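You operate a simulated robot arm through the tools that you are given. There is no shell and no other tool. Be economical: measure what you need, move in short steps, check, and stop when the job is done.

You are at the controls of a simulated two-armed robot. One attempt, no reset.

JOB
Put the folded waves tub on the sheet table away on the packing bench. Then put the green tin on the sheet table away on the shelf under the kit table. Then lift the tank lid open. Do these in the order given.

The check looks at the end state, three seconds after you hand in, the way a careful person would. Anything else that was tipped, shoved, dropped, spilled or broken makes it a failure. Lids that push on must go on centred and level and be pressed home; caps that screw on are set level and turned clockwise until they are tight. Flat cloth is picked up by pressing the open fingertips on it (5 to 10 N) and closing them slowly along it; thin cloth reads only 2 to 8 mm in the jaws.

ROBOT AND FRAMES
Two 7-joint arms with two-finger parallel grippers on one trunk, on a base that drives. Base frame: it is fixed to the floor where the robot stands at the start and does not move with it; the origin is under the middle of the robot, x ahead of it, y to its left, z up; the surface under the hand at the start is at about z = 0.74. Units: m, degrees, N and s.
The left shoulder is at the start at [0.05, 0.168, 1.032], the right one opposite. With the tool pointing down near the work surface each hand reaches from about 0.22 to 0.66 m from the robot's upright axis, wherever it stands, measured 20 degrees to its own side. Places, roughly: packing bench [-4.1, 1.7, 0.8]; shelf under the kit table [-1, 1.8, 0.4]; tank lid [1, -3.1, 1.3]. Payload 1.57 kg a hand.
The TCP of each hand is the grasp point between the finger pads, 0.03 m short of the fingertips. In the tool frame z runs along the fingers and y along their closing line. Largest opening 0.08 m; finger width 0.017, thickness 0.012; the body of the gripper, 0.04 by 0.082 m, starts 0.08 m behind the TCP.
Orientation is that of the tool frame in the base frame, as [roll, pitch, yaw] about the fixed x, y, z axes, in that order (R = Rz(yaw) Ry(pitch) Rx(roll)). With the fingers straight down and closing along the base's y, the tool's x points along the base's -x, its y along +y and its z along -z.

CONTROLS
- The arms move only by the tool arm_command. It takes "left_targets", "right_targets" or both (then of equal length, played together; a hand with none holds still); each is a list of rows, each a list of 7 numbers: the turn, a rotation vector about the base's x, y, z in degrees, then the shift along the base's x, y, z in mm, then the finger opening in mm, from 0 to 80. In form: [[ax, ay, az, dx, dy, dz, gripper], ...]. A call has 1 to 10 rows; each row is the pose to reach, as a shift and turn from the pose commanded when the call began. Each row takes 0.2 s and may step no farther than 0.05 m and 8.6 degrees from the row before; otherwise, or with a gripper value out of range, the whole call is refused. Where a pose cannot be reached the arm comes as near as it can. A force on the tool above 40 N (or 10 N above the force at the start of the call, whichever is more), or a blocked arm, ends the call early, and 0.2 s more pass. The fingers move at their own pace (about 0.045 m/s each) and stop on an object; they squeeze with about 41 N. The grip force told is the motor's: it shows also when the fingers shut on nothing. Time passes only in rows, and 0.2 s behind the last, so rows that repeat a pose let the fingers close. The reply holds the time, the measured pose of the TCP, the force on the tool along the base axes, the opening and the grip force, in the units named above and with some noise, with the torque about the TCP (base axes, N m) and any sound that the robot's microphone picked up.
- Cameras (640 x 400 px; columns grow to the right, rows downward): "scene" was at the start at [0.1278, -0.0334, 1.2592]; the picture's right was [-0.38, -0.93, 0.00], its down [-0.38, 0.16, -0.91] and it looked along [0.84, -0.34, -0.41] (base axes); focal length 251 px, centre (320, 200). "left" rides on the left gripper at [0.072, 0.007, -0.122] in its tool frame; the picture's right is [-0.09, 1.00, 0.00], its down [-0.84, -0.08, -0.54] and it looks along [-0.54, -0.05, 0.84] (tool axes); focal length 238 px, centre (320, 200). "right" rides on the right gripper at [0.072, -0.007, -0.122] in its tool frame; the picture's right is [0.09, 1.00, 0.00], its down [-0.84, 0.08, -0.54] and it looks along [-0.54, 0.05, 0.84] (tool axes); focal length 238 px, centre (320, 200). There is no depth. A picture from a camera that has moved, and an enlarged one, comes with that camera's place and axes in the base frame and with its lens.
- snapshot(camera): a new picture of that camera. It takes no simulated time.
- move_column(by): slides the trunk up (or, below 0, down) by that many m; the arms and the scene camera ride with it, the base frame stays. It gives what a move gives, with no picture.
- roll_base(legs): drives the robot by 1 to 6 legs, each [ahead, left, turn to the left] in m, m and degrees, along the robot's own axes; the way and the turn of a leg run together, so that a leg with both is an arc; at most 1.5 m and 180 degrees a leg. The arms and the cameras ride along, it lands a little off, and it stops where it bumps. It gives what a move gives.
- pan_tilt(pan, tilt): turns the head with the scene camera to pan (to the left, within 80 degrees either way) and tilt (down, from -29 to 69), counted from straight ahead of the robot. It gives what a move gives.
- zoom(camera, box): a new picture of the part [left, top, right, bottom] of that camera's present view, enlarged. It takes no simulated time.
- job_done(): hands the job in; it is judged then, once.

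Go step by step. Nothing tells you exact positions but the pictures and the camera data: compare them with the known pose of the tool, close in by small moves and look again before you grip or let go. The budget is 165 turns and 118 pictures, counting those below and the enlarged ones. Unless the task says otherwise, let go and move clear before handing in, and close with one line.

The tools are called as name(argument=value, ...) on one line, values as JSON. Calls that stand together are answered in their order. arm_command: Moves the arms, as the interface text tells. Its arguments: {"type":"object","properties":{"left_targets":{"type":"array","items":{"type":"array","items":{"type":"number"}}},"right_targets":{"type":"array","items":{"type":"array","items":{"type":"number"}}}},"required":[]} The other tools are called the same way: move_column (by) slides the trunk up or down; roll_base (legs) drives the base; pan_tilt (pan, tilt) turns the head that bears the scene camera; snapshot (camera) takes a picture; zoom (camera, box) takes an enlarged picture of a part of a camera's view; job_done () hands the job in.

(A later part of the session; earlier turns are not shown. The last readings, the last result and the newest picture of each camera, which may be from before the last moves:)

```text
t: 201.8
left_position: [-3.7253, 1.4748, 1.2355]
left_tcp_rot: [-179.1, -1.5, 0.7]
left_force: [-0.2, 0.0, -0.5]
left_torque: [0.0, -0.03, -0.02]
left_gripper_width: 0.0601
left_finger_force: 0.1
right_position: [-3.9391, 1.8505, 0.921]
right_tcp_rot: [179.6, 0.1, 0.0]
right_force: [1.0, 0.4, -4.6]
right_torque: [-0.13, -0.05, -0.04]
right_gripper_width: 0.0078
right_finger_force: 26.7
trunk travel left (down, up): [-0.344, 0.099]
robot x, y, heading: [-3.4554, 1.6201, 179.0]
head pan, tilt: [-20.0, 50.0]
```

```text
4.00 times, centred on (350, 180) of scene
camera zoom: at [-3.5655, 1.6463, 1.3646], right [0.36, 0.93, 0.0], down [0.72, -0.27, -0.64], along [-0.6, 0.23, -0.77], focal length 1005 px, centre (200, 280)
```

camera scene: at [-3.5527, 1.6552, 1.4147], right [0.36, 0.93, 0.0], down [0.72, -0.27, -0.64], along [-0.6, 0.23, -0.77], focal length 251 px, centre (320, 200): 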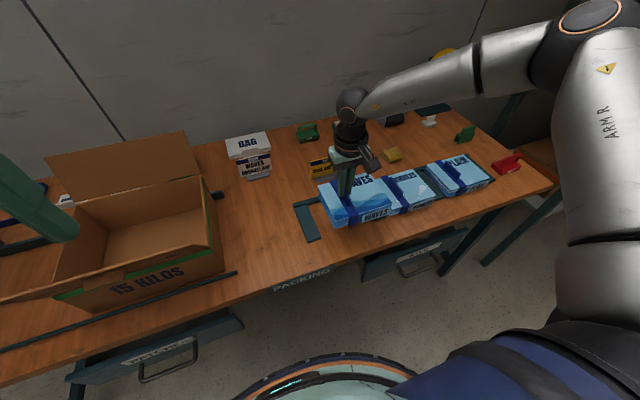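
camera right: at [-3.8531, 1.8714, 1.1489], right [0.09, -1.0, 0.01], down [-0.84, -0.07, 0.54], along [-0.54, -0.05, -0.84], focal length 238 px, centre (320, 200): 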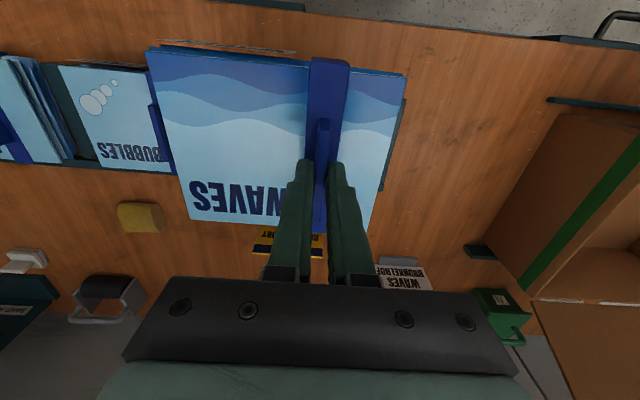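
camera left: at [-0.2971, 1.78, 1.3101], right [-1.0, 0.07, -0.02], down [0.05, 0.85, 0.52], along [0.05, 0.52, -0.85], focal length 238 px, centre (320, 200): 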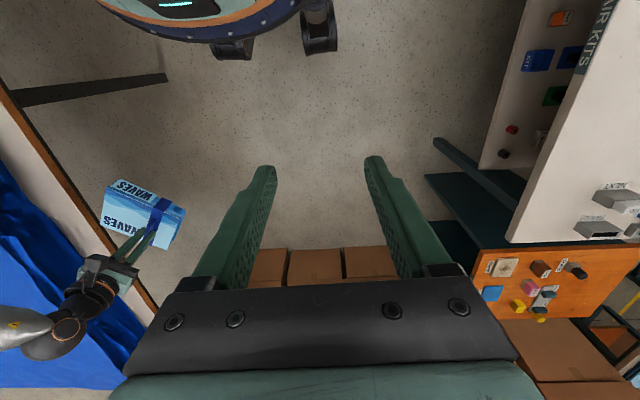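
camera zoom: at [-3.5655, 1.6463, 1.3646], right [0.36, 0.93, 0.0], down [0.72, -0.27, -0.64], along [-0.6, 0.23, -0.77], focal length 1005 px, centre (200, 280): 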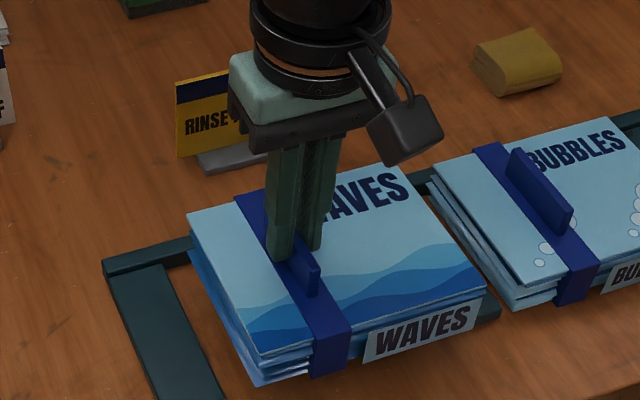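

Packet sits at y 1.804–1.951, centred over the bay (1.795–1.963). Lowering.

move_column(by=-0.04)

zoom(camera="scene", box=[270, 130, 430, 230])

```text
t: 202.6
left_position: [-3.7233, 1.4743, 1.1969]
left_tcp_rot: [-179.0, -1.3, 0.7]
left_force: [-0.2, -0.1, 0.1]
left_torque: [0.01, -0.05, -0.02]
left_gripper_width: 0.0603
left_finger_force: 0.0
right_position: [-3.9402, 1.8483, 0.8815]
right_tcp_rot: [179.6, 0.3, 0.2]
right_force: [-1.0, -2.3, 2.7]
right_torque: [0.21, 0.39, 0.0]
right_gripper_width: 0.0093
right_finger_force: 17.6
trunk travel left (down, up): [-0.304, 0.139]
robot x, y, heading: [-3.455, 1.6161, 179.0]
head pan, tilt: [-20.0, 50.0]
```

```text
4.00 times, centred on (350, 180) of scene
camera zoom: at [-3.5643, 1.6461, 1.3248], right [0.36, 0.93, 0.0], down [0.72, -0.27, -0.64], along [-0.6, 0.23, -0.77], focal length 1005 px, centre (200, 280)
```

zoom: 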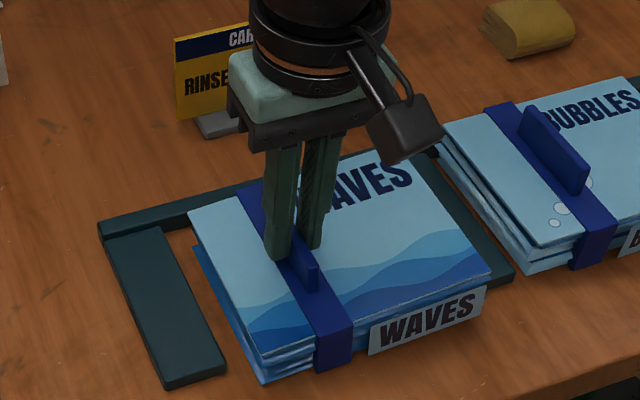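

Contact came about 9 mm early and toward the back right, so it may be resting on a rail. I'll lift slightly, nudge it forward and left, and retry.

move_column(by=0.015)

roll_base(legs=[[-0.009, 0.004, 0]])

zoom(camera="right", box=[120, 20, 440, 220])

move_column(by=-0.012)

```text
t: 203.2
left_position: [-3.7241, 1.4751, 1.2122]
left_tcp_rot: [-179.1, -1.4, 0.7]
left_force: [0.4, 0.3, 0.1]
left_torque: [-0.01, 0.02, 0.02]
left_gripper_width: 0.0601
left_finger_force: 0.0
right_position: [-3.9397, 1.8494, 0.895]
right_tcp_rot: [179.7, -0.1, 0.0]
right_force: [0.3, 0.3, -4.6]
right_torque: [-0.1, -0.02, -0.02]
right_gripper_width: 0.008
right_finger_force: 27.3
trunk travel left (down, up): [-0.319, 0.124]
robot x, y, heading: [-3.4576, 1.6153, 178.9]
head pan, tilt: [-20.0, 50.0]
```

```text
t: 204.0
left_position: [-3.7139, 1.47, 1.2122]
left_tcp_rot: [-179.0, -1.4, 0.7]
left_force: [0.2, -0.2, -0.2]
left_torque: [0.0, 0.0, 0.05]
left_gripper_width: 0.0601
left_finger_force: 0.1
right_position: [-3.9308, 1.8461, 0.8962]
right_tcp_rot: [179.6, 0.1, 0.0]
right_force: [-0.6, -0.3, -3.4]
right_torque: [-0.13, 0.01, -0.03]
right_gripper_width: 0.0076
right_finger_force: 27.0
trunk travel left (down, up): [-0.319, 0.124]
robot x, y, heading: [-3.445, 1.6148, 178.9]
head pan, tilt: [-20.0, 50.0]
```

```text
2.00 times, centred on (280, 120) of right
camera zoom: at [-3.86, 1.8538, 1.018], right [0.09, -1.0, 0.01], down [-0.84, -0.07, 0.54], along [-0.54, -0.06, -0.84], focal length 477 px, centre (400, 360)
```

zoom: 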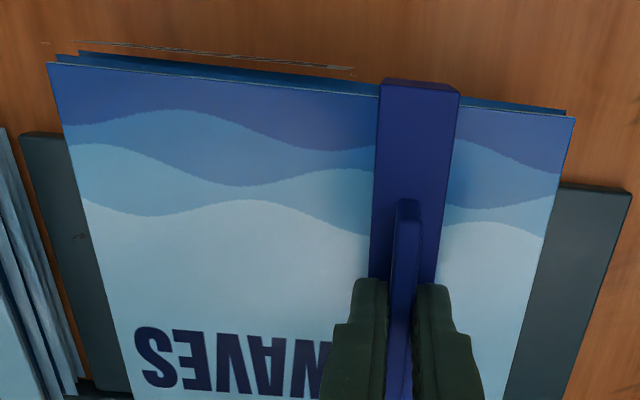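

```text
t: 204.6
left_position: [-3.7144, 1.4697, 1.2007]
left_tcp_rot: [-179.1, -1.4, 0.6]
left_force: [0.6, 0.6, -1.3]
left_torque: [-0.01, -0.02, -0.02]
left_gripper_width: 0.06
left_finger_force: 0.1
right_position: [-3.9304, 1.8467, 0.884]
right_tcp_rot: [179.7, 0.1, -0.1]
right_force: [0.2, 0.4, -4.6]
right_torque: [-0.11, 0.04, -0.02]
right_gripper_width: 0.0078
right_finger_force: 26.3
trunk travel left (down, up): [-0.307, 0.136]
robot x, y, heading: [-3.4447, 1.6157, 179.1]
head pan, tilt: [-20.0, 50.0]
```

Now centred between both dividers (centre 1.874). Lowering further in small steps.

move_column(by=-0.005)

move_column(by=-0.005)

```text
t: 205.1
left_position: [-3.7156, 1.4699, 1.1949]
left_tcp_rot: [-179.1, -1.5, 0.8]
left_force: [-0.8, -0.4, 1.1]
left_torque: [0.01, -0.04, 0.02]
left_gripper_width: 0.06
left_finger_force: 0.0
right_position: [-3.9324, 1.8461, 0.8788]
right_tcp_rot: [179.6, 0.1, -0.1]
right_force: [0.1, -0.5, -2.9]
right_torque: [-0.03, -0.07, -0.02]
right_gripper_width: 0.0077
right_finger_force: 26.8
trunk travel left (down, up): [-0.302, 0.141]
robot x, y, heading: [-3.446, 1.6153, 179.1]
head pan, tilt: [-20.0, 50.0]
```

```text
t: 205.6
left_position: [-3.7121, 1.4694, 1.1898]
left_tcp_rot: [-179.2, -1.4, 0.5]
left_force: [0.2, -0.3, -0.2]
left_torque: [0.01, 0.02, 0.02]
left_gripper_width: 0.0602
left_finger_force: 0.0
right_position: [-3.9307, 1.8442, 0.8792]
right_tcp_rot: [179.6, 0.5, 0.0]
right_force: [2.7, 3.1, 23.4]
right_torque: [0.24, -0.44, -0.04]
right_gripper_width: 0.008
right_finger_force: 26.8
trunk travel left (down, up): [-0.297, 0.146]
robot x, y, heading: [-3.4454, 1.6151, 179.3]
head pan, tilt: [-20.0, 50.0]
```

Firm, centred contact. Looking before letting go.

zoom(camera="scene", box=[270, 130, 430, 230])

zoom(camera="right", box=[120, 20, 440, 220])

```text
4.00 times, centred on (350, 180) of scene
camera zoom: at [-3.5535, 1.6419, 1.3184], right [0.36, 0.93, 0.0], down [0.71, -0.27, -0.64], along [-0.6, 0.23, -0.76], focal length 1005 px, centre (200, 280)
```

zoom: 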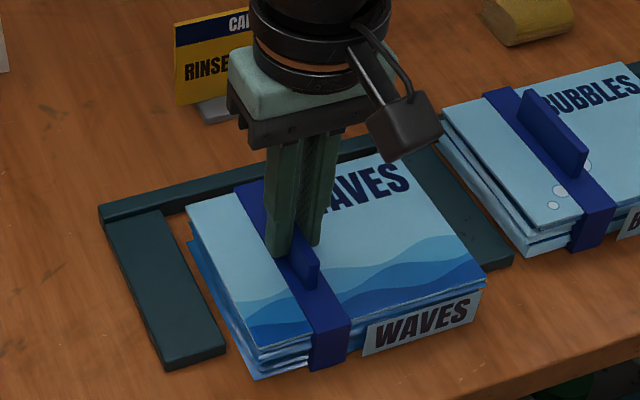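

```text
2.00 times, centred on (280, 120) of right
camera zoom: at [-3.8595, 1.8535, 0.9994], right [0.09, -1.0, 0.01], down [-0.83, -0.07, 0.55], along [-0.55, -0.06, -0.83], focal length 477 px, centre (400, 360)
```

zoom: 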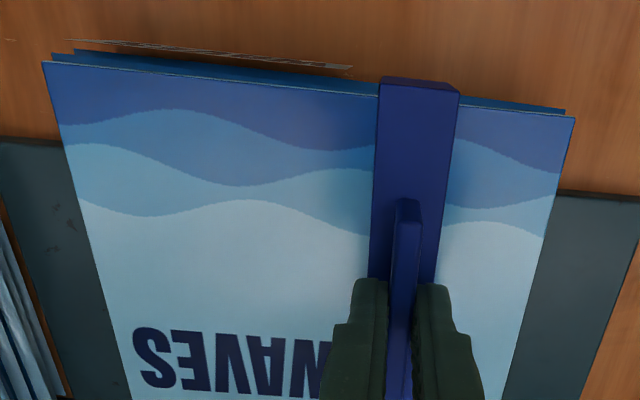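

It is nested between the dividers. Easing the press off, then opening and rising.

move_column(by=0.003)

arm_command(right_targets=[[0, 0, 0, 0, 0, 0, 12], [0, 0, 0, 0, 0, 0, 22], [0, 0, 0, 0, 0, 0, 30], [0, 0, 0, 0, 0, 0, 30]])

zoom(camera="scene", box=[270, 130, 430, 230])

```text
t: 206.2
left_position: [-3.7136, 1.4692, 1.1934]
left_tcp_rot: [-179.2, -1.4, 0.6]
left_force: [0.5, 0.1, -0.4]
left_torque: [0.02, 0.0, -0.02]
left_gripper_width: 0.0597
left_finger_force: 0.0
right_position: [-3.9323, 1.8461, 0.8775]
right_tcp_rot: [179.7, 0.3, 0.0]
right_force: [-1.8, 1.2, 13.6]
right_torque: [0.24, 0.63, -0.01]
right_gripper_width: 0.0079
right_finger_force: 26.7
trunk travel left (down, up): [-0.3, 0.143]
robot x, y, heading: [-3.4483, 1.6144, 179.1]
head pan, tilt: [-20.0, 50.0]
```

```text
t: 207.2
left_position: [-3.7144, 1.4705, 1.1938]
left_tcp_rot: [-179.1, -1.4, 0.8]
left_force: [0.3, 0.1, 0.0]
left_torque: [0.07, -0.02, 0.0]
left_gripper_width: 0.0601
left_finger_force: 0.2
right_position: [-3.931, 1.8469, 0.8748]
right_tcp_rot: [179.5, 0.2, 0.0]
right_force: [-0.1, 0.0, -0.5]
right_torque: [-0.03, 0.03, 0.02]
right_gripper_width: 0.0302
right_finger_force: 0.0
trunk travel left (down, up): [-0.3, 0.143]
robot x, y, heading: [-3.443, 1.6148, 178.9]
head pan, tilt: [-20.0, 50.0]
```

```text
4.00 times, centred on (350, 180) of scene
camera zoom: at [-3.5557, 1.6424, 1.3207], right [0.36, 0.93, 0.0], down [0.72, -0.27, -0.64], along [-0.6, 0.23, -0.77], focal length 1005 px, centre (200, 280)
```

zoom: 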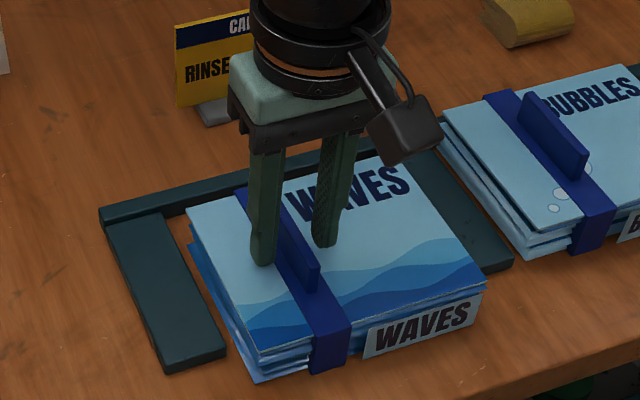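

Released. Rising clear and checking how it sits.

move_column(by=0.1)

roll_base(legs=[[-0.3, 0, 0]])

pan_tilt(pan=-20, tilt=40)

zoom(camera="scene", box=[240, 120, 440, 245])

```text
t: 208.5
left_position: [-3.7145, 1.4697, 1.2927]
left_tcp_rot: [-179.1, -1.4, 0.8]
left_force: [-0.1, 0.3, 0.0]
left_torque: [0.01, 0.0, 0.03]
left_gripper_width: 0.06
left_finger_force: 0.1
right_position: [-3.9303, 1.8465, 0.9771]
right_tcp_rot: [179.6, 0.0, 0.0]
right_force: [-1.1, 0.4, -0.4]
right_torque: [-0.03, -0.03, 0.02]
right_gripper_width: 0.03
right_finger_force: 0.1
trunk travel left (down, up): [-0.4, 0.043]
robot x, y, heading: [-3.4453, 1.6143, 179.3]
head pan, tilt: [-20.0, 50.0]
```

```text
t: 210.5
left_position: [-3.4192, 1.4646, 1.2922]
left_tcp_rot: [-179.1, -1.4, 0.7]
left_force: [1.0, -0.6, 0.5]
left_torque: [0.0, 0.01, -0.04]
left_gripper_width: 0.0598
left_finger_force: 0.3
right_position: [-3.6365, 1.8407, 0.9782]
right_tcp_rot: [179.7, 0.2, 0.1]
right_force: [-0.3, 1.3, 0.0]
right_torque: [0.01, 0.01, 0.0]
right_gripper_width: 0.0302
right_finger_force: 0.1
trunk travel left (down, up): [-0.4, 0.043]
robot x, y, heading: [-3.1532, 1.6079, 179.3]
head pan, tilt: [-20.0, 50.0]
```

```text
t: 211.2
left_position: [-3.4205, 1.4654, 1.292]
left_tcp_rot: [-179.1, -1.5, 0.8]
left_force: [1.0, 0.7, -0.3]
left_torque: [-0.02, -0.04, 0.02]
left_gripper_width: 0.0599
left_finger_force: 0.1
right_position: [-3.6367, 1.8417, 0.9784]
right_tcp_rot: [179.5, 0.0, 0.1]
right_force: [0.1, 0.2, -0.3]
right_torque: [0.0, 0.0, -0.03]
right_gripper_width: 0.03
right_finger_force: 0.1
trunk travel left (down, up): [-0.4, 0.043]
robot x, y, heading: [-3.1488, 1.6044, 179.2]
head pan, tilt: [-20.0, 40.0]
```

```text
3.20 times, centred on (340, 182) of scene
camera zoom: at [-3.2688, 1.6408, 1.4349], right [0.36, 0.93, 0.0], down [0.6, -0.23, -0.77], along [-0.72, 0.27, -0.64], focal length 804 px, centre (256, 256)
```

zoom: 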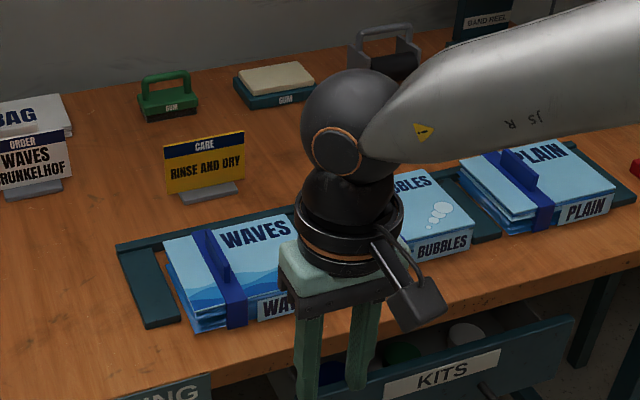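

The waves tub sits neatly in its bay. Now I'll return south along the same aisle for the tin.

roll_base(legs=[[0, 0, 91], [1.4, -0.03, 0], [1.4, -0.03, 0], [1.4, 0, 0]])

```text
t: 235.0
left_position: [-3.1575, -2.8173, 1.2931]
left_tcp_rot: [-179.0, -1.4, 91.7]
left_force: [0.3, 0.3, -0.2]
left_torque: [-0.02, -0.02, -0.01]
left_gripper_width: 0.0601
left_finger_force: 0.0
right_position: [-3.529, -3.0387, 0.9768]
right_tcp_rot: [179.7, 0.1, 91.0]
right_force: [-0.5, 1.1, -0.1]
right_torque: [0.02, 0.0, -0.03]
right_gripper_width: 0.0302
right_finger_force: 0.1
trunk travel left (down, up): [-0.4, 0.043]
robot x, y, heading: [-3.3059, -2.5484, -89.9]
head pan, tilt: [-20.0, 40.0]
```

roll_base(legs=[[0.4, 0.07, 0], [1.4, 0.05, 0], [0.65, 0.1, 0], [0, 0, 90]])

roll_base(legs=[[1.4, 0, 0], [1.4, 0, 0]])

```text
t: 251.3
left_position: [-2.8102, -4.8546, 1.2926]
left_tcp_rot: [-179.1, -1.4, -178.0]
left_force: [-0.5, -0.1, -0.9]
left_torque: [-0.02, -0.04, -0.01]
left_gripper_width: 0.0601
left_finger_force: 0.0
right_position: [-2.5854, -5.2267, 0.9775]
right_tcp_rot: [179.5, 0.2, -178.6]
right_force: [0.2, -0.4, -0.3]
right_torque: [0.02, 0.02, -0.02]
right_gripper_width: 0.0299
right_finger_force: 0.0
trunk travel left (down, up): [-0.4, 0.043]
robot x, y, heading: [-3.0772, -5.0027, 0.3]
head pan, tilt: [-20.0, 40.0]
```

```text
t: 264.8
left_position: [-0.0175, -4.8287, 1.2924]
left_tcp_rot: [-179.1, -1.4, -177.7]
left_force: [0.7, -0.6, 0.5]
left_torque: [-0.02, 0.03, 0.0]
left_gripper_width: 0.0601
left_finger_force: 0.1
right_position: [0.21, -5.1972, 0.978]
right_tcp_rot: [179.6, 0.1, -178.4]
right_force: [0.9, -0.2, -0.3]
right_torque: [-0.01, 0.02, -0.05]
right_gripper_width: 0.0299
right_finger_force: 0.1
trunk travel left (down, up): [-0.4, 0.043]
robot x, y, heading: [-0.283, -4.9783, 0.7]
head pan, tilt: [-20.0, 40.0]
```

Back at the southern cross-aisle, facing east. Strafing north to the tin's place at the sheet table.

roll_base(legs=[[0, 1.45, 0], [0, 1.45, 0], [0, 1.45, 0], [0.15, 0.33, 0]])

pan_tilt(pan=-10, tilt=38)

snapshot(camera="scene")

```text
t: 305.9
left_position: [0.0521, -0.118, 1.2933]
left_tcp_rot: [-179.1, -1.4, -177.9]
left_force: [-0.4, -0.5, 0.3]
left_torque: [-0.01, 0.02, 0.02]
left_gripper_width: 0.0599
left_finger_force: 0.0
right_position: [0.2774, -0.4869, 0.9778]
right_tcp_rot: [179.7, 0.0, -178.5]
right_force: [-0.4, -0.3, -0.2]
right_torque: [0.05, 0.0, 0.03]
right_gripper_width: 0.0298
right_finger_force: 0.1
trunk travel left (down, up): [-0.4, 0.043]
robot x, y, heading: [-0.2095, -0.2663, 0.8]
head pan, tilt: [-20.0, 40.0]
```

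```text
t: 306.7
left_position: [0.0506, -0.1173, 1.2938]
left_tcp_rot: [-179.1, -1.4, -177.9]
left_force: [0.3, -0.2, 0.5]
left_torque: [-0.08, -0.02, 0.01]
left_gripper_width: 0.0597
left_finger_force: 0.1
right_position: [0.2784, -0.4875, 0.9757]
right_tcp_rot: [179.6, 0.1, -178.6]
right_force: [-0.7, 0.1, 0.0]
right_torque: [-0.03, 0.01, 0.03]
right_gripper_width: 0.0298
right_finger_force: 0.2
trunk travel left (down, up): [-0.4, 0.043]
robot x, y, heading: [-0.2133, -0.2666, 0.4]
head pan, tilt: [-10.0, 38.0]
```

```text
48 pictures are left
camera scene: at [-0.0856, -0.2798, 1.4379], right [-0.16, -0.99, 0.0], down [-0.61, 0.1, -0.79], along [0.78, -0.13, -0.62], focal length 251 px, centre (320, 200)
```

scene: 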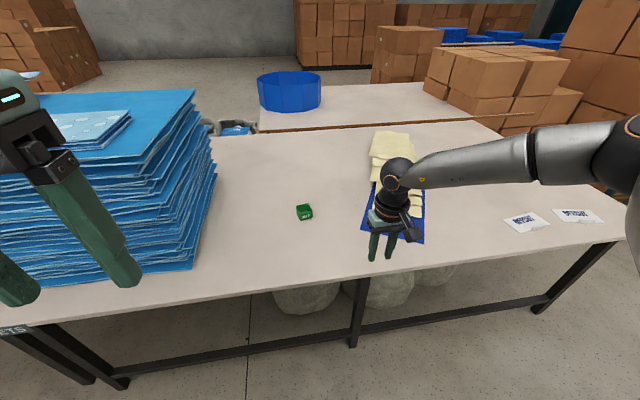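

zoom(camera="scene", box=[272, 190, 336, 230])

```text
10.00 times, centred on (304, 210) of scene
camera zoom: at [-0.0856, -0.2798, 1.4379], right [-0.16, -0.99, 0.0], down [-0.61, 0.1, -0.79], along [0.78, -0.13, -0.62], focal length 2512 px, centre (480, 100)
```

zoom: 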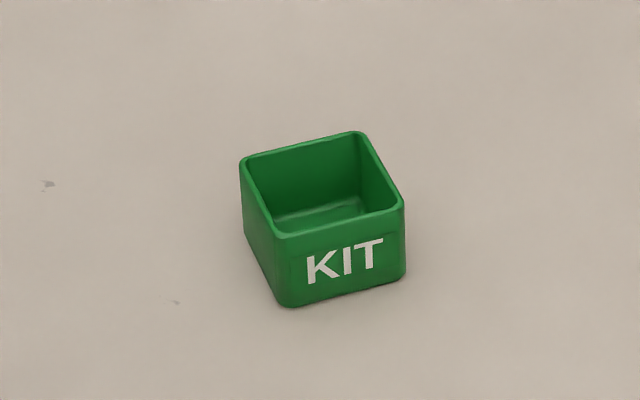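

The tin is about 5 cm square and 4 cm tall, centred at [0.70, -0.346], with its KIT face turned about 11 degrees. I'll grip it with the hand tilted 45 degrees, so it can go upright onto the low shelf. First lower the trunk and tilt the right hand.

move_column(by=-0.12)

arm_command(right_targets=[[0.7, -7.5, 1.6, 0, 5, 15, 80], [1.3, -15, 3.2, 0, 10, 30, 80], [2, -22.5, 4.8, 0, 15, 45, 80], [2.7, -30, 6.3, 0, 15, 55, 80], [3.3, -37.5, 7.9, 0, 15, 60, 80], [4, -44.9, 9.5, 0, 15, 60, 80], [4, -44.9, 9.5, 0, 15, 60, 80]])

snapshot(camera="scene")

```text
t: 308.2
left_position: [0.0509, -0.1176, 1.1736]
left_tcp_rot: [-179.1, -1.4, -178.0]
left_force: [0.0, 0.7, 0.2]
left_torque: [0.0, -0.02, 0.01]
left_gripper_width: 0.06
left_finger_force: 0.1
right_position: [0.2779, -0.4868, 0.8561]
right_tcp_rot: [179.6, 0.1, -178.5]
right_force: [0.4, -0.5, 0.0]
right_torque: [0.01, 0.01, 0.02]
right_gripper_width: 0.0296
right_finger_force: 0.1
trunk travel left (down, up): [-0.28, 0.163]
robot x, y, heading: [-0.2122, -0.2688, 0.6]
head pan, tilt: [-10.0, 38.0]
```

```text
t: 309.8
left_position: [0.0501, -0.1176, 1.173]
left_tcp_rot: [-179.1, -1.5, -177.9]
left_force: [-0.7, -0.3, 0.1]
left_torque: [0.0, 0.01, 0.0]
left_gripper_width: 0.0598
left_finger_force: 0.0
right_position: [0.2762, -0.4724, 0.9168]
right_tcp_rot: [-179.0, 45.2, -167.9]
right_force: [-0.7, -0.1, 0.6]
right_torque: [0.0, -0.04, -0.02]
right_gripper_width: 0.08
right_finger_force: 0.1
trunk travel left (down, up): [-0.28, 0.163]
robot x, y, heading: [-0.2136, -0.2682, 0.5]
head pan, tilt: [-10.0, 38.0]
```

```text
46 pictures are left
camera scene: at [-0.0856, -0.2796, 1.3179], right [-0.16, -0.99, 0.0], down [-0.61, 0.1, -0.79], along [0.78, -0.13, -0.62], focal length 251 px, centre (320, 200)
```

scene: 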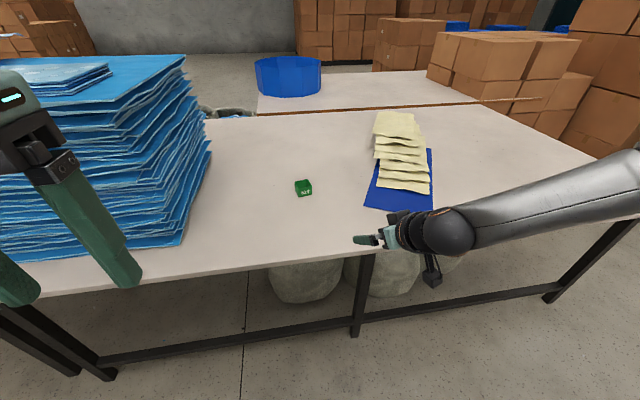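

Driving up to the table with the tilted hand.

roll_base(legs=[[0.0, 0.11, 0], [0.26, 0, 0]])

arm_command(right_targets=[[0, 0, 0, 40, 3, 0, 80], [0, 0, 0, 80, 6, 0, 80], [0, 0, 0, 110, 10, -15, 80], [0, 0, 0, 110, 10, -15, 80]])

snapshot(camera="right")

```text
t: 312.9
left_position: [0.3131, -0.0041, 1.1739]
left_tcp_rot: [-179.2, -1.5, -177.9]
left_force: [0.5, 0.0, 0.6]
left_torque: [-0.02, 0.01, 0.02]
left_gripper_width: 0.06
left_finger_force: 0.0
right_position: [0.5386, -0.3589, 0.9162]
right_tcp_rot: [-178.9, 45.1, -167.9]
right_force: [0.5, 0.1, -0.3]
right_torque: [-0.01, 0.01, -0.03]
right_gripper_width: 0.08
right_finger_force: 0.1
trunk travel left (down, up): [-0.28, 0.163]
robot x, y, heading: [0.0454, -0.1535, 0.5]
head pan, tilt: [-10.0, 38.0]
```

```text
t: 313.9
left_position: [0.3122, -0.0037, 1.1719]
left_tcp_rot: [-179.1, -1.4, -177.9]
left_force: [-0.8, -0.2, 1.4]
left_torque: [-0.03, -0.01, -0.03]
left_gripper_width: 0.0598
left_finger_force: 0.1
right_position: [0.6491, -0.3501, 0.9014]
right_tcp_rot: [-178.9, 45.1, -167.9]
right_force: [0.3, 0.6, 0.2]
right_torque: [0.01, -0.03, -0.04]
right_gripper_width: 0.08
right_finger_force: 0.0
trunk travel left (down, up): [-0.28, 0.163]
robot x, y, heading: [0.049, -0.1519, 0.8]
head pan, tilt: [-10.0, 38.0]
```

```text
45 pictures are left
camera right: at [0.5146, -0.383, 0.9367], right [-0.26, 0.96, -0.08], down [0.18, 0.13, 0.97], along [0.95, 0.24, -0.21], focal length 238 px, centre (320, 200)
```

right: 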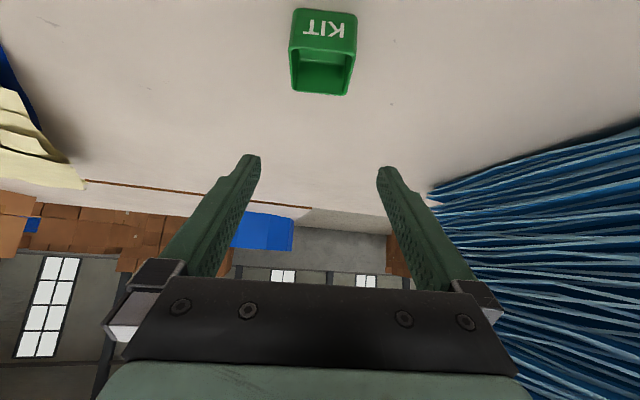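

Tin confirmed at [0.697, -0.344], square to the hand. Moving over and descending around it.

arm_command(right_targets=[[0, 0, 0, 25, 3, -20, 80], [0, 0, 0, 49, 6, -45, 80], [0, 0, 0, 49, 6, -75, 80], [0, 0, 0, 49, 6, -100, 80], [0, 0, 0, 49, 6, -115, 80], [0, 0, 0, 49, 6, -115, 80]])

snapshot(camera="right")

```text
t: 315.3
left_position: [0.3127, -0.004, 1.1733]
left_tcp_rot: [-179.1, -1.4, -177.8]
left_force: [-0.3, 0.2, -0.3]
left_torque: [0.02, -0.01, 0.01]
left_gripper_width: 0.0601
left_finger_force: 0.2
right_position: [0.6431, -0.3818, 0.8473]
right_tcp_rot: [-179.0, 45.1, -167.9]
right_force: [-0.2, 0.0, 0.2]
right_torque: [0.01, -0.01, 0.02]
right_gripper_width: 0.0798
right_finger_force: 0.0
right hand out of reach, approached as far as the arm can: row 1, 2, 3, 4, 5, 6
trunk travel left (down, up): [-0.28, 0.163]
robot x, y, heading: [0.0475, -0.1496, 0.7]
head pan, tilt: [-10.0, 38.0]
```

```text
44 pictures are left
camera right: at [0.5092, -0.4145, 0.8819], right [-0.26, 0.96, -0.08], down [0.18, 0.13, 0.97], along [0.95, 0.24, -0.21], focal length 238 px, centre (320, 200)
```

right: 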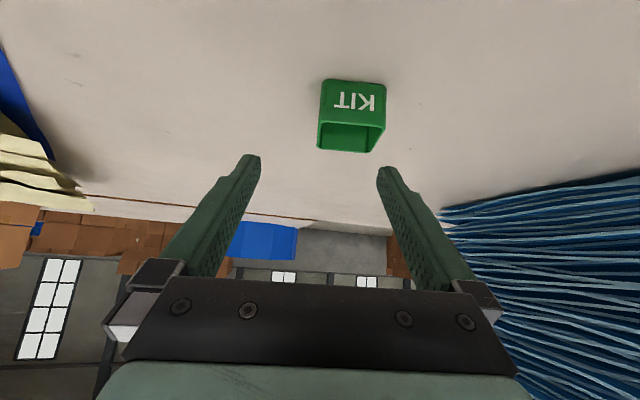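

The arm is at its reach limit. I'll back off slightly, align sideways with the base, lower the trunk to grasp height, then advance straight in.

roll_base(legs=[[-0.035, 0.022, 0]])

move_column(by=-0.068)

snapshot(camera="right")

```text
t: 316.2
left_position: [0.277, 0.0173, 1.1724]
left_tcp_rot: [-179.1, -1.4, -177.7]
left_force: [-0.5, -0.4, -0.3]
left_torque: [0.01, -0.02, 0.0]
left_gripper_width: 0.0599
left_finger_force: 0.1
right_position: [0.6086, -0.3581, 0.8474]
right_tcp_rot: [-178.8, 45.2, -167.8]
right_force: [-0.1, -0.4, -0.6]
right_torque: [0.0, -0.01, -0.02]
right_gripper_width: 0.0797
right_finger_force: 0.1
trunk travel left (down, up): [-0.28, 0.163]
robot x, y, heading: [0.0113, -0.1339, 0.5]
head pan, tilt: [-10.0, 38.0]
```

```text
t: 317.2
left_position: [0.2771, 0.0172, 1.1049]
left_tcp_rot: [-179.1, -1.4, -177.8]
left_force: [-0.7, 0.5, 1.0]
left_torque: [0.01, 0.03, -0.02]
left_gripper_width: 0.0603
left_finger_force: 0.0
right_position: [0.6088, -0.3599, 0.7797]
right_tcp_rot: [-178.9, 45.1, -167.8]
right_force: [0.0, -0.4, -1.5]
right_torque: [0.0, 0.0, 0.01]
right_gripper_width: 0.08
right_finger_force: 0.0
trunk travel left (down, up): [-0.212, 0.231]
robot x, y, heading: [0.0159, -0.1334, 0.6]
head pan, tilt: [-10.0, 38.0]
```

```text
43 pictures are left
camera right: at [0.4744, -0.3923, 0.8143], right [-0.26, 0.96, -0.08], down [0.18, 0.13, 0.97], along [0.95, 0.24, -0.21], focal length 238 px, centre (320, 200)
```

right: 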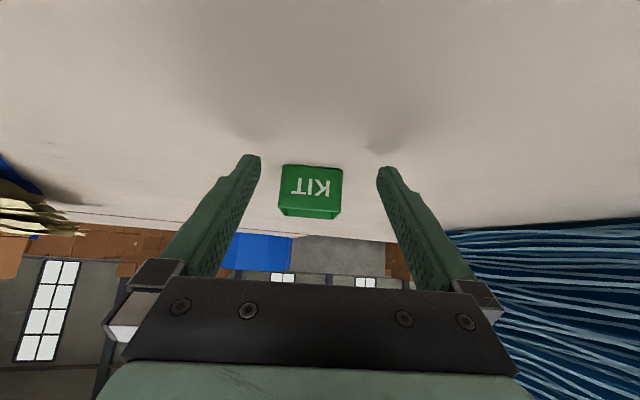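

Tin is centred between the fingers. Advancing with the base.

roll_base(legs=[[0.086, 0.014, 0]])

snapshot(camera="right")

```text
t: 318.3
left_position: [0.3638, 0.0319, 1.1044]
left_tcp_rot: [-179.1, -1.3, -178.0]
left_force: [0.0, -0.4, 0.0]
left_torque: [0.03, 0.05, 0.02]
left_gripper_width: 0.0602
left_finger_force: 0.2
right_position: [0.6937, -0.3454, 0.7782]
right_tcp_rot: [-178.9, 45.1, -168.0]
right_force: [-0.5, -0.6, -0.4]
right_torque: [0.02, -0.02, 0.01]
right_gripper_width: 0.0799
right_finger_force: 0.0
trunk travel left (down, up): [-0.212, 0.231]
robot x, y, heading: [0.1003, -0.1195, 0.5]
head pan, tilt: [-10.0, 38.0]
```

```text
42 pictures are left
camera right: at [0.5592, -0.3786, 0.8139], right [-0.26, 0.96, -0.08], down [0.19, 0.13, 0.97], along [0.95, 0.24, -0.21], focal length 238 px, centre (320, 200)
```

right: 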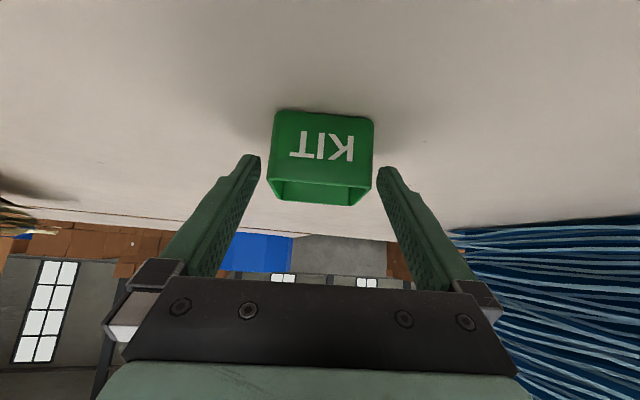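

The fingers straddle the tin. Closing.

arm_command(right_targets=[[0, 0, 0, 0, 0, 0, 64], [0, 0, 0, 0, 0, 0, 54], [0, 0, 0, 0, 0, 0, 46], [0, 0, 0, 0, 0, 0, 42], [0, 0, 0, 0, 0, 0, 42]])

snapshot(camera="right")

```text
t: 319.5
left_position: [0.3623, 0.0322, 1.1056]
left_tcp_rot: [-179.1, -1.4, -177.9]
left_force: [-0.3, 0.1, -0.4]
left_torque: [-0.01, 0.01, -0.01]
left_gripper_width: 0.0597
left_finger_force: 0.1
right_position: [0.6938, -0.3461, 0.7795]
right_tcp_rot: [-178.9, 45.1, -168.1]
right_force: [0.2, 0.3, 0.0]
right_torque: [0.01, 0.03, 0.01]
right_gripper_width: 0.0553
right_finger_force: 40.9
trunk travel left (down, up): [-0.212, 0.231]
robot x, y, heading: [0.0975, -0.1167, 0.6]
head pan, tilt: [-10.0, 38.0]
```

```text
41 pictures are left
camera right: at [0.5589, -0.3787, 0.8142], right [-0.26, 0.96, -0.08], down [0.18, 0.13, 0.97], along [0.95, 0.24, -0.21], focal length 238 px, centre (320, 200)
```

right: 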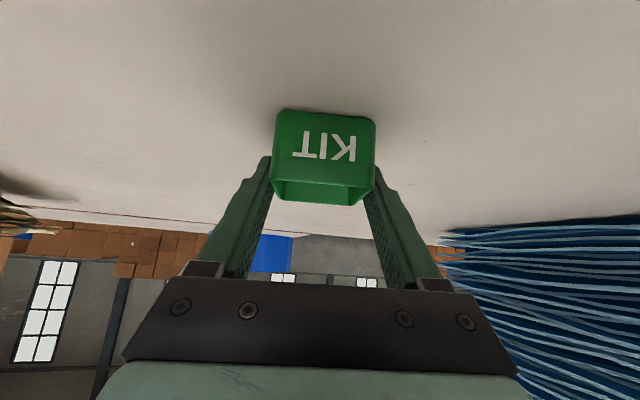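

Gripped at 55 mm with 41 N. Lifting with the column, then backing off.

move_column(by=0.12)

roll_base(legs=[[-0.42, 0, 0]])

snapshot(camera="right")

```text
t: 321.0
left_position: [0.363, 0.0318, 1.2246]
left_tcp_rot: [-179.1, -1.4, -178.0]
left_force: [0.1, 1.4, -1.0]
left_torque: [-0.02, -0.04, 0.0]
left_gripper_width: 0.0602
left_finger_force: 0.0
right_position: [0.6944, -0.3462, 0.8985]
right_tcp_rot: [-178.9, 45.1, -167.9]
right_force: [-1.0, -0.2, -0.5]
right_torque: [-0.01, -0.02, -0.01]
right_gripper_width: 0.055
right_finger_force: 41.3
trunk travel left (down, up): [-0.332, 0.111]
robot x, y, heading: [0.0978, -0.1209, 0.7]
head pan, tilt: [-10.0, 38.0]
```

```text
t: 323.6
left_position: [-0.0543, 0.0274, 1.2259]
left_tcp_rot: [-179.1, -1.5, -178.2]
left_force: [-0.1, -0.1, 0.5]
left_torque: [-0.02, -0.01, -0.01]
left_gripper_width: 0.0599
left_finger_force: 0.1
right_position: [0.2743, -0.3514, 0.8996]
right_tcp_rot: [-179.0, 45.0, -168.2]
right_force: [-1.0, 0.1, -0.3]
right_torque: [0.02, 0.02, 0.02]
right_gripper_width: 0.055
right_finger_force: 40.9
trunk travel left (down, up): [-0.332, 0.111]
robot x, y, heading: [-0.3204, -0.1223, 0.1]
head pan, tilt: [-10.0, 38.0]
```

```text
40 pictures are left
camera right: at [0.1397, -0.3834, 0.9343], right [-0.25, 0.96, -0.08], down [0.18, 0.13, 0.97], along [0.95, 0.23, -0.21], focal length 238 px, centre (320, 200)
```

right: 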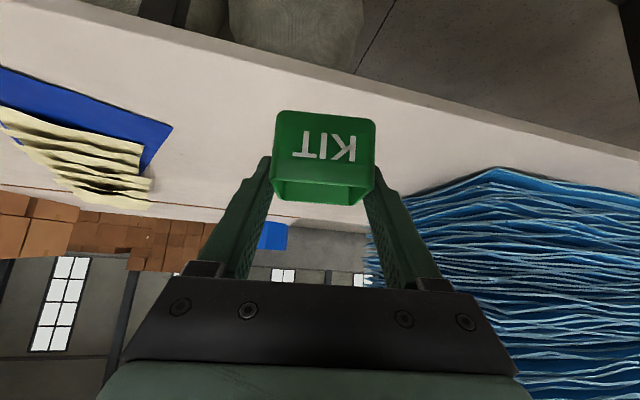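

Tin is held. I'll tuck the hand in, strafe north beside the kit table and turn to face its shelf.

arm_command(right_targets=[[0, 0, 0, -40, 0, 0, 42], [0, 0, 0, -80, 0, 0, 42], [0, 0, 0, -120, 0, 0, 42], [0, 0, 0, -140, 0, 0, 42], [0, 0, 0, -140, 0, 0, 42]])

roll_base(legs=[[0.13, 1.3, 0], [0, 0.3, 0], [0, 0, 179.5]])

pan_tilt(pan=-10, tilt=35)

snapshot(camera="scene")

```text
t: 324.8
left_position: [-0.055, 0.028, 1.2254]
left_tcp_rot: [-179.1, -1.5, -178.2]
left_force: [-0.1, -0.4, 0.2]
left_torque: [0.0, 0.03, -0.02]
left_gripper_width: 0.0597
left_finger_force: 0.0
right_position: [0.1344, -0.3513, 0.8992]
right_tcp_rot: [-178.9, 45.1, -168.3]
right_force: [-0.4, -0.1, -0.2]
right_torque: [0.01, 0.01, -0.03]
right_gripper_width: 0.055
right_finger_force: 41.0
trunk travel left (down, up): [-0.332, 0.111]
robot x, y, heading: [-0.3168, -0.1213, 0.4]
head pan, tilt: [-10.0, 38.0]
```

```text
t: 346.4
left_position: [-0.4665, 1.3311, 1.2248]
left_tcp_rot: [-179.1, -1.4, -0.2]
left_force: [0.9, -0.2, -0.4]
left_torque: [0.0, 0.03, 0.0]
left_gripper_width: 0.0601
left_finger_force: 0.0
right_position: [-0.6414, 1.7165, 0.8998]
right_tcp_rot: [-178.9, 45.1, 9.9]
right_force: [-0.1, 0.1, 0.1]
right_torque: [-0.04, 0.0, -0.02]
right_gripper_width: 0.055
right_finger_force: 40.9
trunk travel left (down, up): [-0.332, 0.111]
robot x, y, heading: [-0.1984, 1.4696, 178.1]
head pan, tilt: [-10.0, 38.0]
```

```text
t: 347.1
left_position: [-0.4671, 1.3295, 1.2236]
left_tcp_rot: [-179.1, -1.3, -0.1]
left_force: [0.2, -0.2, 0.6]
left_torque: [0.01, 0.0, -0.02]
left_gripper_width: 0.06
left_finger_force: 0.0
right_position: [-0.6416, 1.7157, 0.8987]
right_tcp_rot: [-178.9, 45.0, 9.8]
right_force: [-0.2, 0.0, -1.1]
right_torque: [-0.04, 0.01, 0.01]
right_gripper_width: 0.0551
right_finger_force: 40.9
trunk travel left (down, up): [-0.332, 0.111]
robot x, y, heading: [-0.1968, 1.4715, 178.4]
head pan, tilt: [-10.0, 35.0]
```

```text
39 pictures are left
camera scene: at [-0.3201, 1.4896, 1.3744], right [0.2, 0.98, 0.0], down [0.56, -0.12, -0.82], along [-0.8, 0.17, -0.57], focal length 251 px, centre (320, 200)
```

scene: 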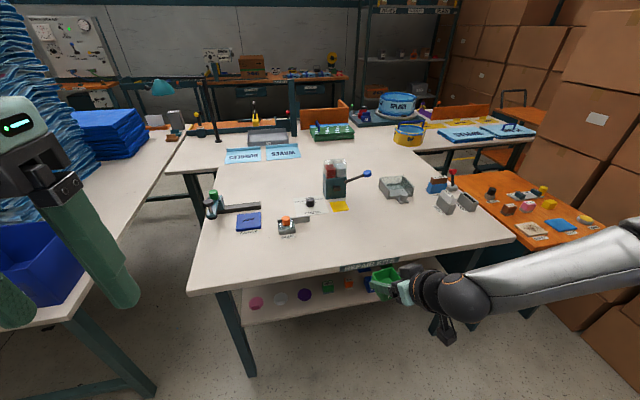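

Lowering the trunk to see under the kit table.

move_column(by=-0.3)

snapshot(camera="scene")

snapshot(camera="right")

```text
t: 350.1
left_position: [-0.4663, 1.3303, 0.9249]
left_tcp_rot: [-179.1, -1.4, -0.2]
left_force: [-0.2, 1.0, 0.4]
left_torque: [0.01, 0.0, 0.02]
left_gripper_width: 0.0601
left_finger_force: 0.0
right_position: [-0.6409, 1.715, 0.5998]
right_tcp_rot: [-178.8, 45.1, 9.8]
right_force: [0.3, -0.1, -1.1]
right_torque: [-0.01, 0.01, 0.03]
right_gripper_width: 0.055
right_finger_force: 40.8
trunk travel left (down, up): [-0.032, 0.411]
robot x, y, heading: [-0.1982, 1.4711, 178.1]
head pan, tilt: [-10.0, 35.0]
```

```text
38 pictures are left
camera scene: at [-0.3201, 1.4896, 1.0745], right [0.2, 0.98, 0.0], down [0.56, -0.12, -0.82], along [-0.8, 0.17, -0.57], focal length 251 px, centre (320, 200)
```

scene: 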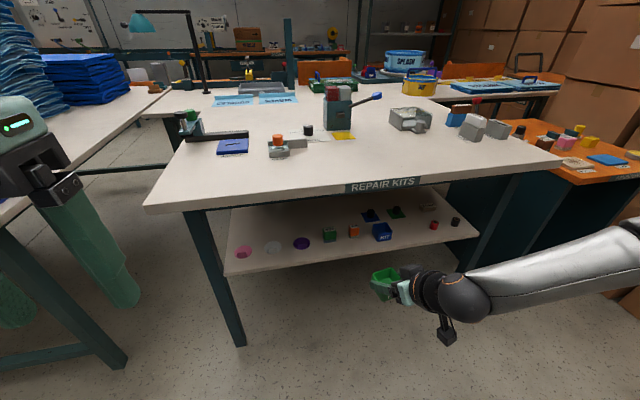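

```text
37 pictures are left
camera right: at [-0.5083, 1.7442, 0.6343], right [0.22, -0.97, -0.08], down [-0.19, -0.12, 0.97], along [-0.96, -0.2, -0.21], focal length 238 px, centre (320, 200)
```

right: 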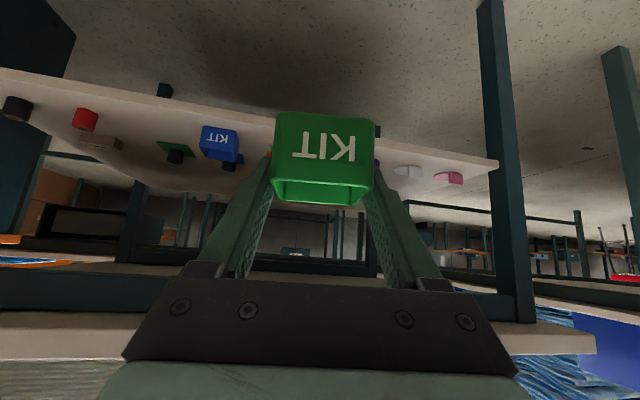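

zoom(camera="scene", box=[220, 170, 480, 290])

```text
2.46 times, centred on (350, 230) of scene
camera zoom: at [-0.3201, 1.4896, 1.0745], right [0.2, 0.98, 0.0], down [0.56, -0.12, -0.82], along [-0.8, 0.17, -0.57], focal length 618 px, centre (246, 126)
```

zoom: 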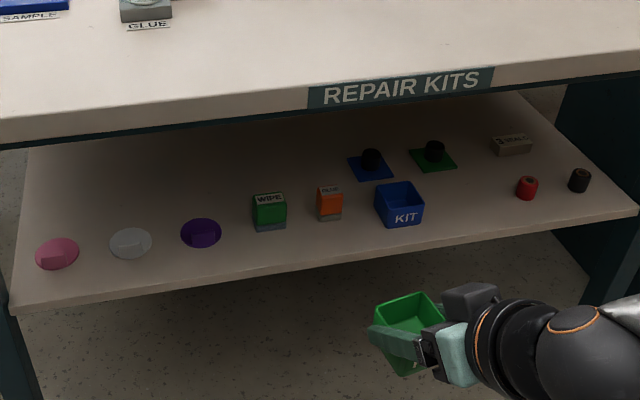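

The shelf top is at z ≈ 0.43 with its front edge at x ≈ -0.88. A blue KIT tin stands in front of its blue mat, so the green tin's spot is in front of the green mat, at about [-0.952, 1.969]. Aligning for that.

arm_command(right_targets=[[0, 0, -3.3, 0, 0, -20, 42], [0, 0, -6.6, 0, 0, -40, 42], [0, 0, -9.8, 0, 0, -60, 42], [0, 0, -9.8, 0, 0, -60, 42]])

roll_base(legs=[[0, -0.27, 1.9]])

snapshot(camera="scene")

```text
t: 351.1
left_position: [-0.4675, 1.3297, 0.9242]
left_tcp_rot: [-179.2, -1.4, -0.2]
left_force: [0.8, 0.0, -0.8]
left_torque: [-0.02, 0.05, -0.02]
left_gripper_width: 0.0598
left_finger_force: 0.0
right_position: [-0.6537, 1.7106, 0.572]
right_tcp_rot: [-178.7, 44.5, -0.1]
right_force: [0.4, 0.2, -0.6]
right_torque: [-0.01, -0.05, 0.0]
right_gripper_width: 0.0552
right_finger_force: 41.0
right hand out of reach, approached as far as the arm can: row 1, 2, 3, 4
trunk travel left (down, up): [-0.032, 0.411]
robot x, y, heading: [-0.1935, 1.4675, 178.3]
head pan, tilt: [-10.0, 35.0]
```

```text
t: 354.0
left_position: [-0.4586, 1.5929, 0.9247]
left_tcp_rot: [-179.1, -1.3, 1.7]
left_force: [-0.6, 0.1, -0.2]
left_torque: [-0.01, 0.0, -0.05]
left_gripper_width: 0.06
left_finger_force: 0.0
right_position: [-0.6585, 1.9655, 0.5715]
right_tcp_rot: [-178.7, 44.5, 1.8]
right_force: [0.3, 0.2, -1.3]
right_torque: [-0.02, 0.01, 0.01]
right_gripper_width: 0.0548
right_finger_force: 40.7
trunk travel left (down, up): [-0.032, 0.411]
robot x, y, heading: [-0.1949, 1.7419, -179.6]
head pan, tilt: [-10.0, 35.0]
```

```text
35 pictures are left
camera scene: at [-0.3172, 1.7562, 1.0745], right [0.17, 0.99, 0.0], down [0.57, -0.1, -0.82], along [-0.81, 0.14, -0.57], focal length 251 px, centre (320, 200)
```

scene: 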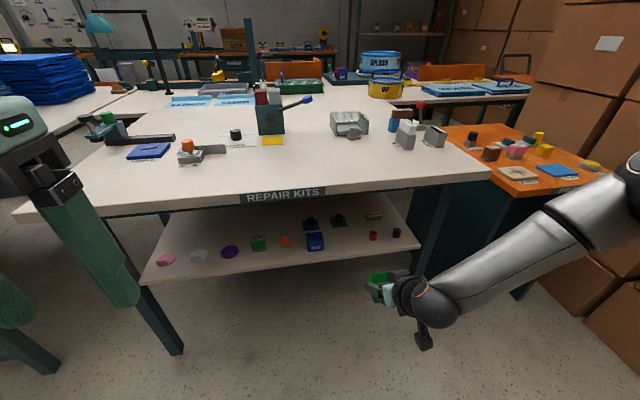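

The hand was folded too close to go lower. I'll use the rest of the trunk travel and extend forward while lowering.

move_column(by=-0.03)

arm_command(right_targets=[[0, 0, -0.9, -30, 5, -5, 42], [0, 0, -1.8, -60, 10, -15, 42], [0, 0, -1.8, -90, 10, -25, 42], [0, 0, -1.8, -90, 10, -40, 42], [0, 0, -1.8, -90, 10, -40, 42]])

snapshot(camera="right")

```text
t: 354.8
left_position: [-0.4593, 1.5927, 0.895]
left_tcp_rot: [-179.2, -1.5, 1.7]
left_force: [-0.1, 0.1, -0.2]
left_torque: [-0.02, 0.01, -0.01]
left_gripper_width: 0.0602
left_finger_force: 0.1
right_position: [-0.6584, 1.9661, 0.5435]
right_tcp_rot: [-178.7, 44.5, 2.1]
right_force: [-0.6, 0.6, -0.2]
right_torque: [0.02, 0.03, 0.0]
right_gripper_width: 0.055
right_finger_force: 41.3
trunk travel left (down, up): [-0.002, 0.441]
robot x, y, heading: [-0.1901, 1.7416, -179.8]
head pan, tilt: [-10.0, 35.0]
```

```text
t: 356.0
left_position: [-0.4579, 1.593, 0.8941]
left_tcp_rot: [-179.1, -1.4, 1.7]
left_force: [0.6, 0.6, 0.0]
left_torque: [0.01, 0.01, -0.01]
left_gripper_width: 0.06
left_finger_force: 0.0
right_position: [-0.7312, 1.9962, 0.5375]
right_tcp_rot: [-178.8, 44.6, 0.1]
right_force: [0.7, 0.9, -0.4]
right_torque: [0.01, 0.01, 0.01]
right_gripper_width: 0.055
right_finger_force: 41.5
right hand out of reach, approached as far as the arm can: row 2, 3, 4, 5
trunk travel left (down, up): [-0.002, 0.441]
robot x, y, heading: [-0.1934, 1.7375, -179.6]
head pan, tilt: [-10.0, 35.0]
```

```text
34 pictures are left
camera right: at [-0.5967, 2.0005, 0.5742], right [0.05, -1.0, -0.08], down [-0.22, -0.09, 0.97], along [-0.97, -0.03, -0.22], focal length 238 px, centre (320, 200)
```

right: 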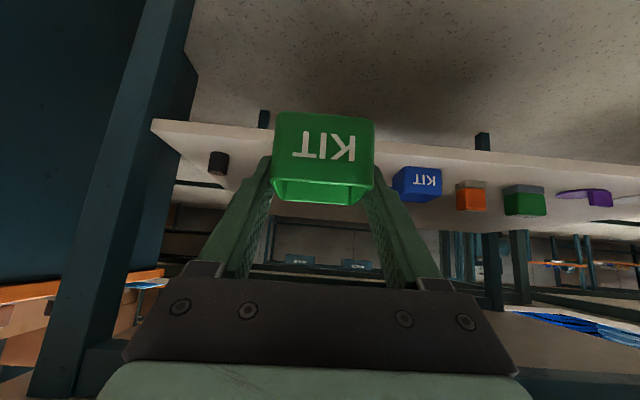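

The arm still stops short of the needed height. I'll test whether a different lateral placement allows it to go lower.

arm_command(right_targets=[[0, 0, 0, 20, 30, 0, 42], [0, 0, 0, 40, 60, -10, 42], [0, 0, 0, 50, 90, -30, 42], [0, 0, 0, 50, 90, -60, 42], [0, 0, 0, 50, 90, -60, 42]])

```text
t: 357.2
left_position: [-0.4583, 1.5917, 0.8957]
left_tcp_rot: [-179.1, -1.4, 1.7]
left_force: [0.1, 0.1, 0.5]
left_torque: [0.05, 0.03, 0.03]
left_gripper_width: 0.06
left_finger_force: 0.0
right_position: [-0.6871, 2.0874, 0.5328]
right_tcp_rot: [-178.7, 44.4, 0.2]
right_force: [0.4, 0.1, -1.2]
right_torque: [0.0, 0.01, 0.01]
right_gripper_width: 0.0553
right_finger_force: 40.8
right hand out of reach, approached as far as the arm can: row 2, 3, 4, 5
trunk travel left (down, up): [-0.002, 0.441]
robot x, y, heading: [-0.1956, 1.7373, -179.8]
head pan, tilt: [-10.0, 35.0]
```

arm_command(right_targets=[[0, -7.5, 0, 0, 0, 0, 42], [0, -15, 0, 0, 0, -10, 42], [0, -15, 0, 0, 0, -40, 42], [0, -15, 0, 0, 0, -60, 42], [0, -15, 0, 0, 0, -60, 42]])

```text
t: 358.4
left_position: [-0.4582, 1.5918, 0.8947]
left_tcp_rot: [-179.1, -1.3, 1.7]
left_force: [0.2, -0.4, -1.1]
left_torque: [0.01, 0.02, -0.01]
left_gripper_width: 0.0601
left_finger_force: 0.0
right_position: [-0.6831, 2.0879, 0.4714]
right_tcp_rot: [-178.7, 29.6, 0.2]
right_force: [0.5, 0.0, -0.6]
right_torque: [0.01, 0.02, 0.03]
right_gripper_width: 0.0549
right_finger_force: 40.2
right hand out of reach, approached as far as the arm can: row 4
trunk travel left (down, up): [-0.002, 0.441]
robot x, y, heading: [-0.1921, 1.7385, -179.7]
head pan, tilt: [-10.0, 35.0]
```

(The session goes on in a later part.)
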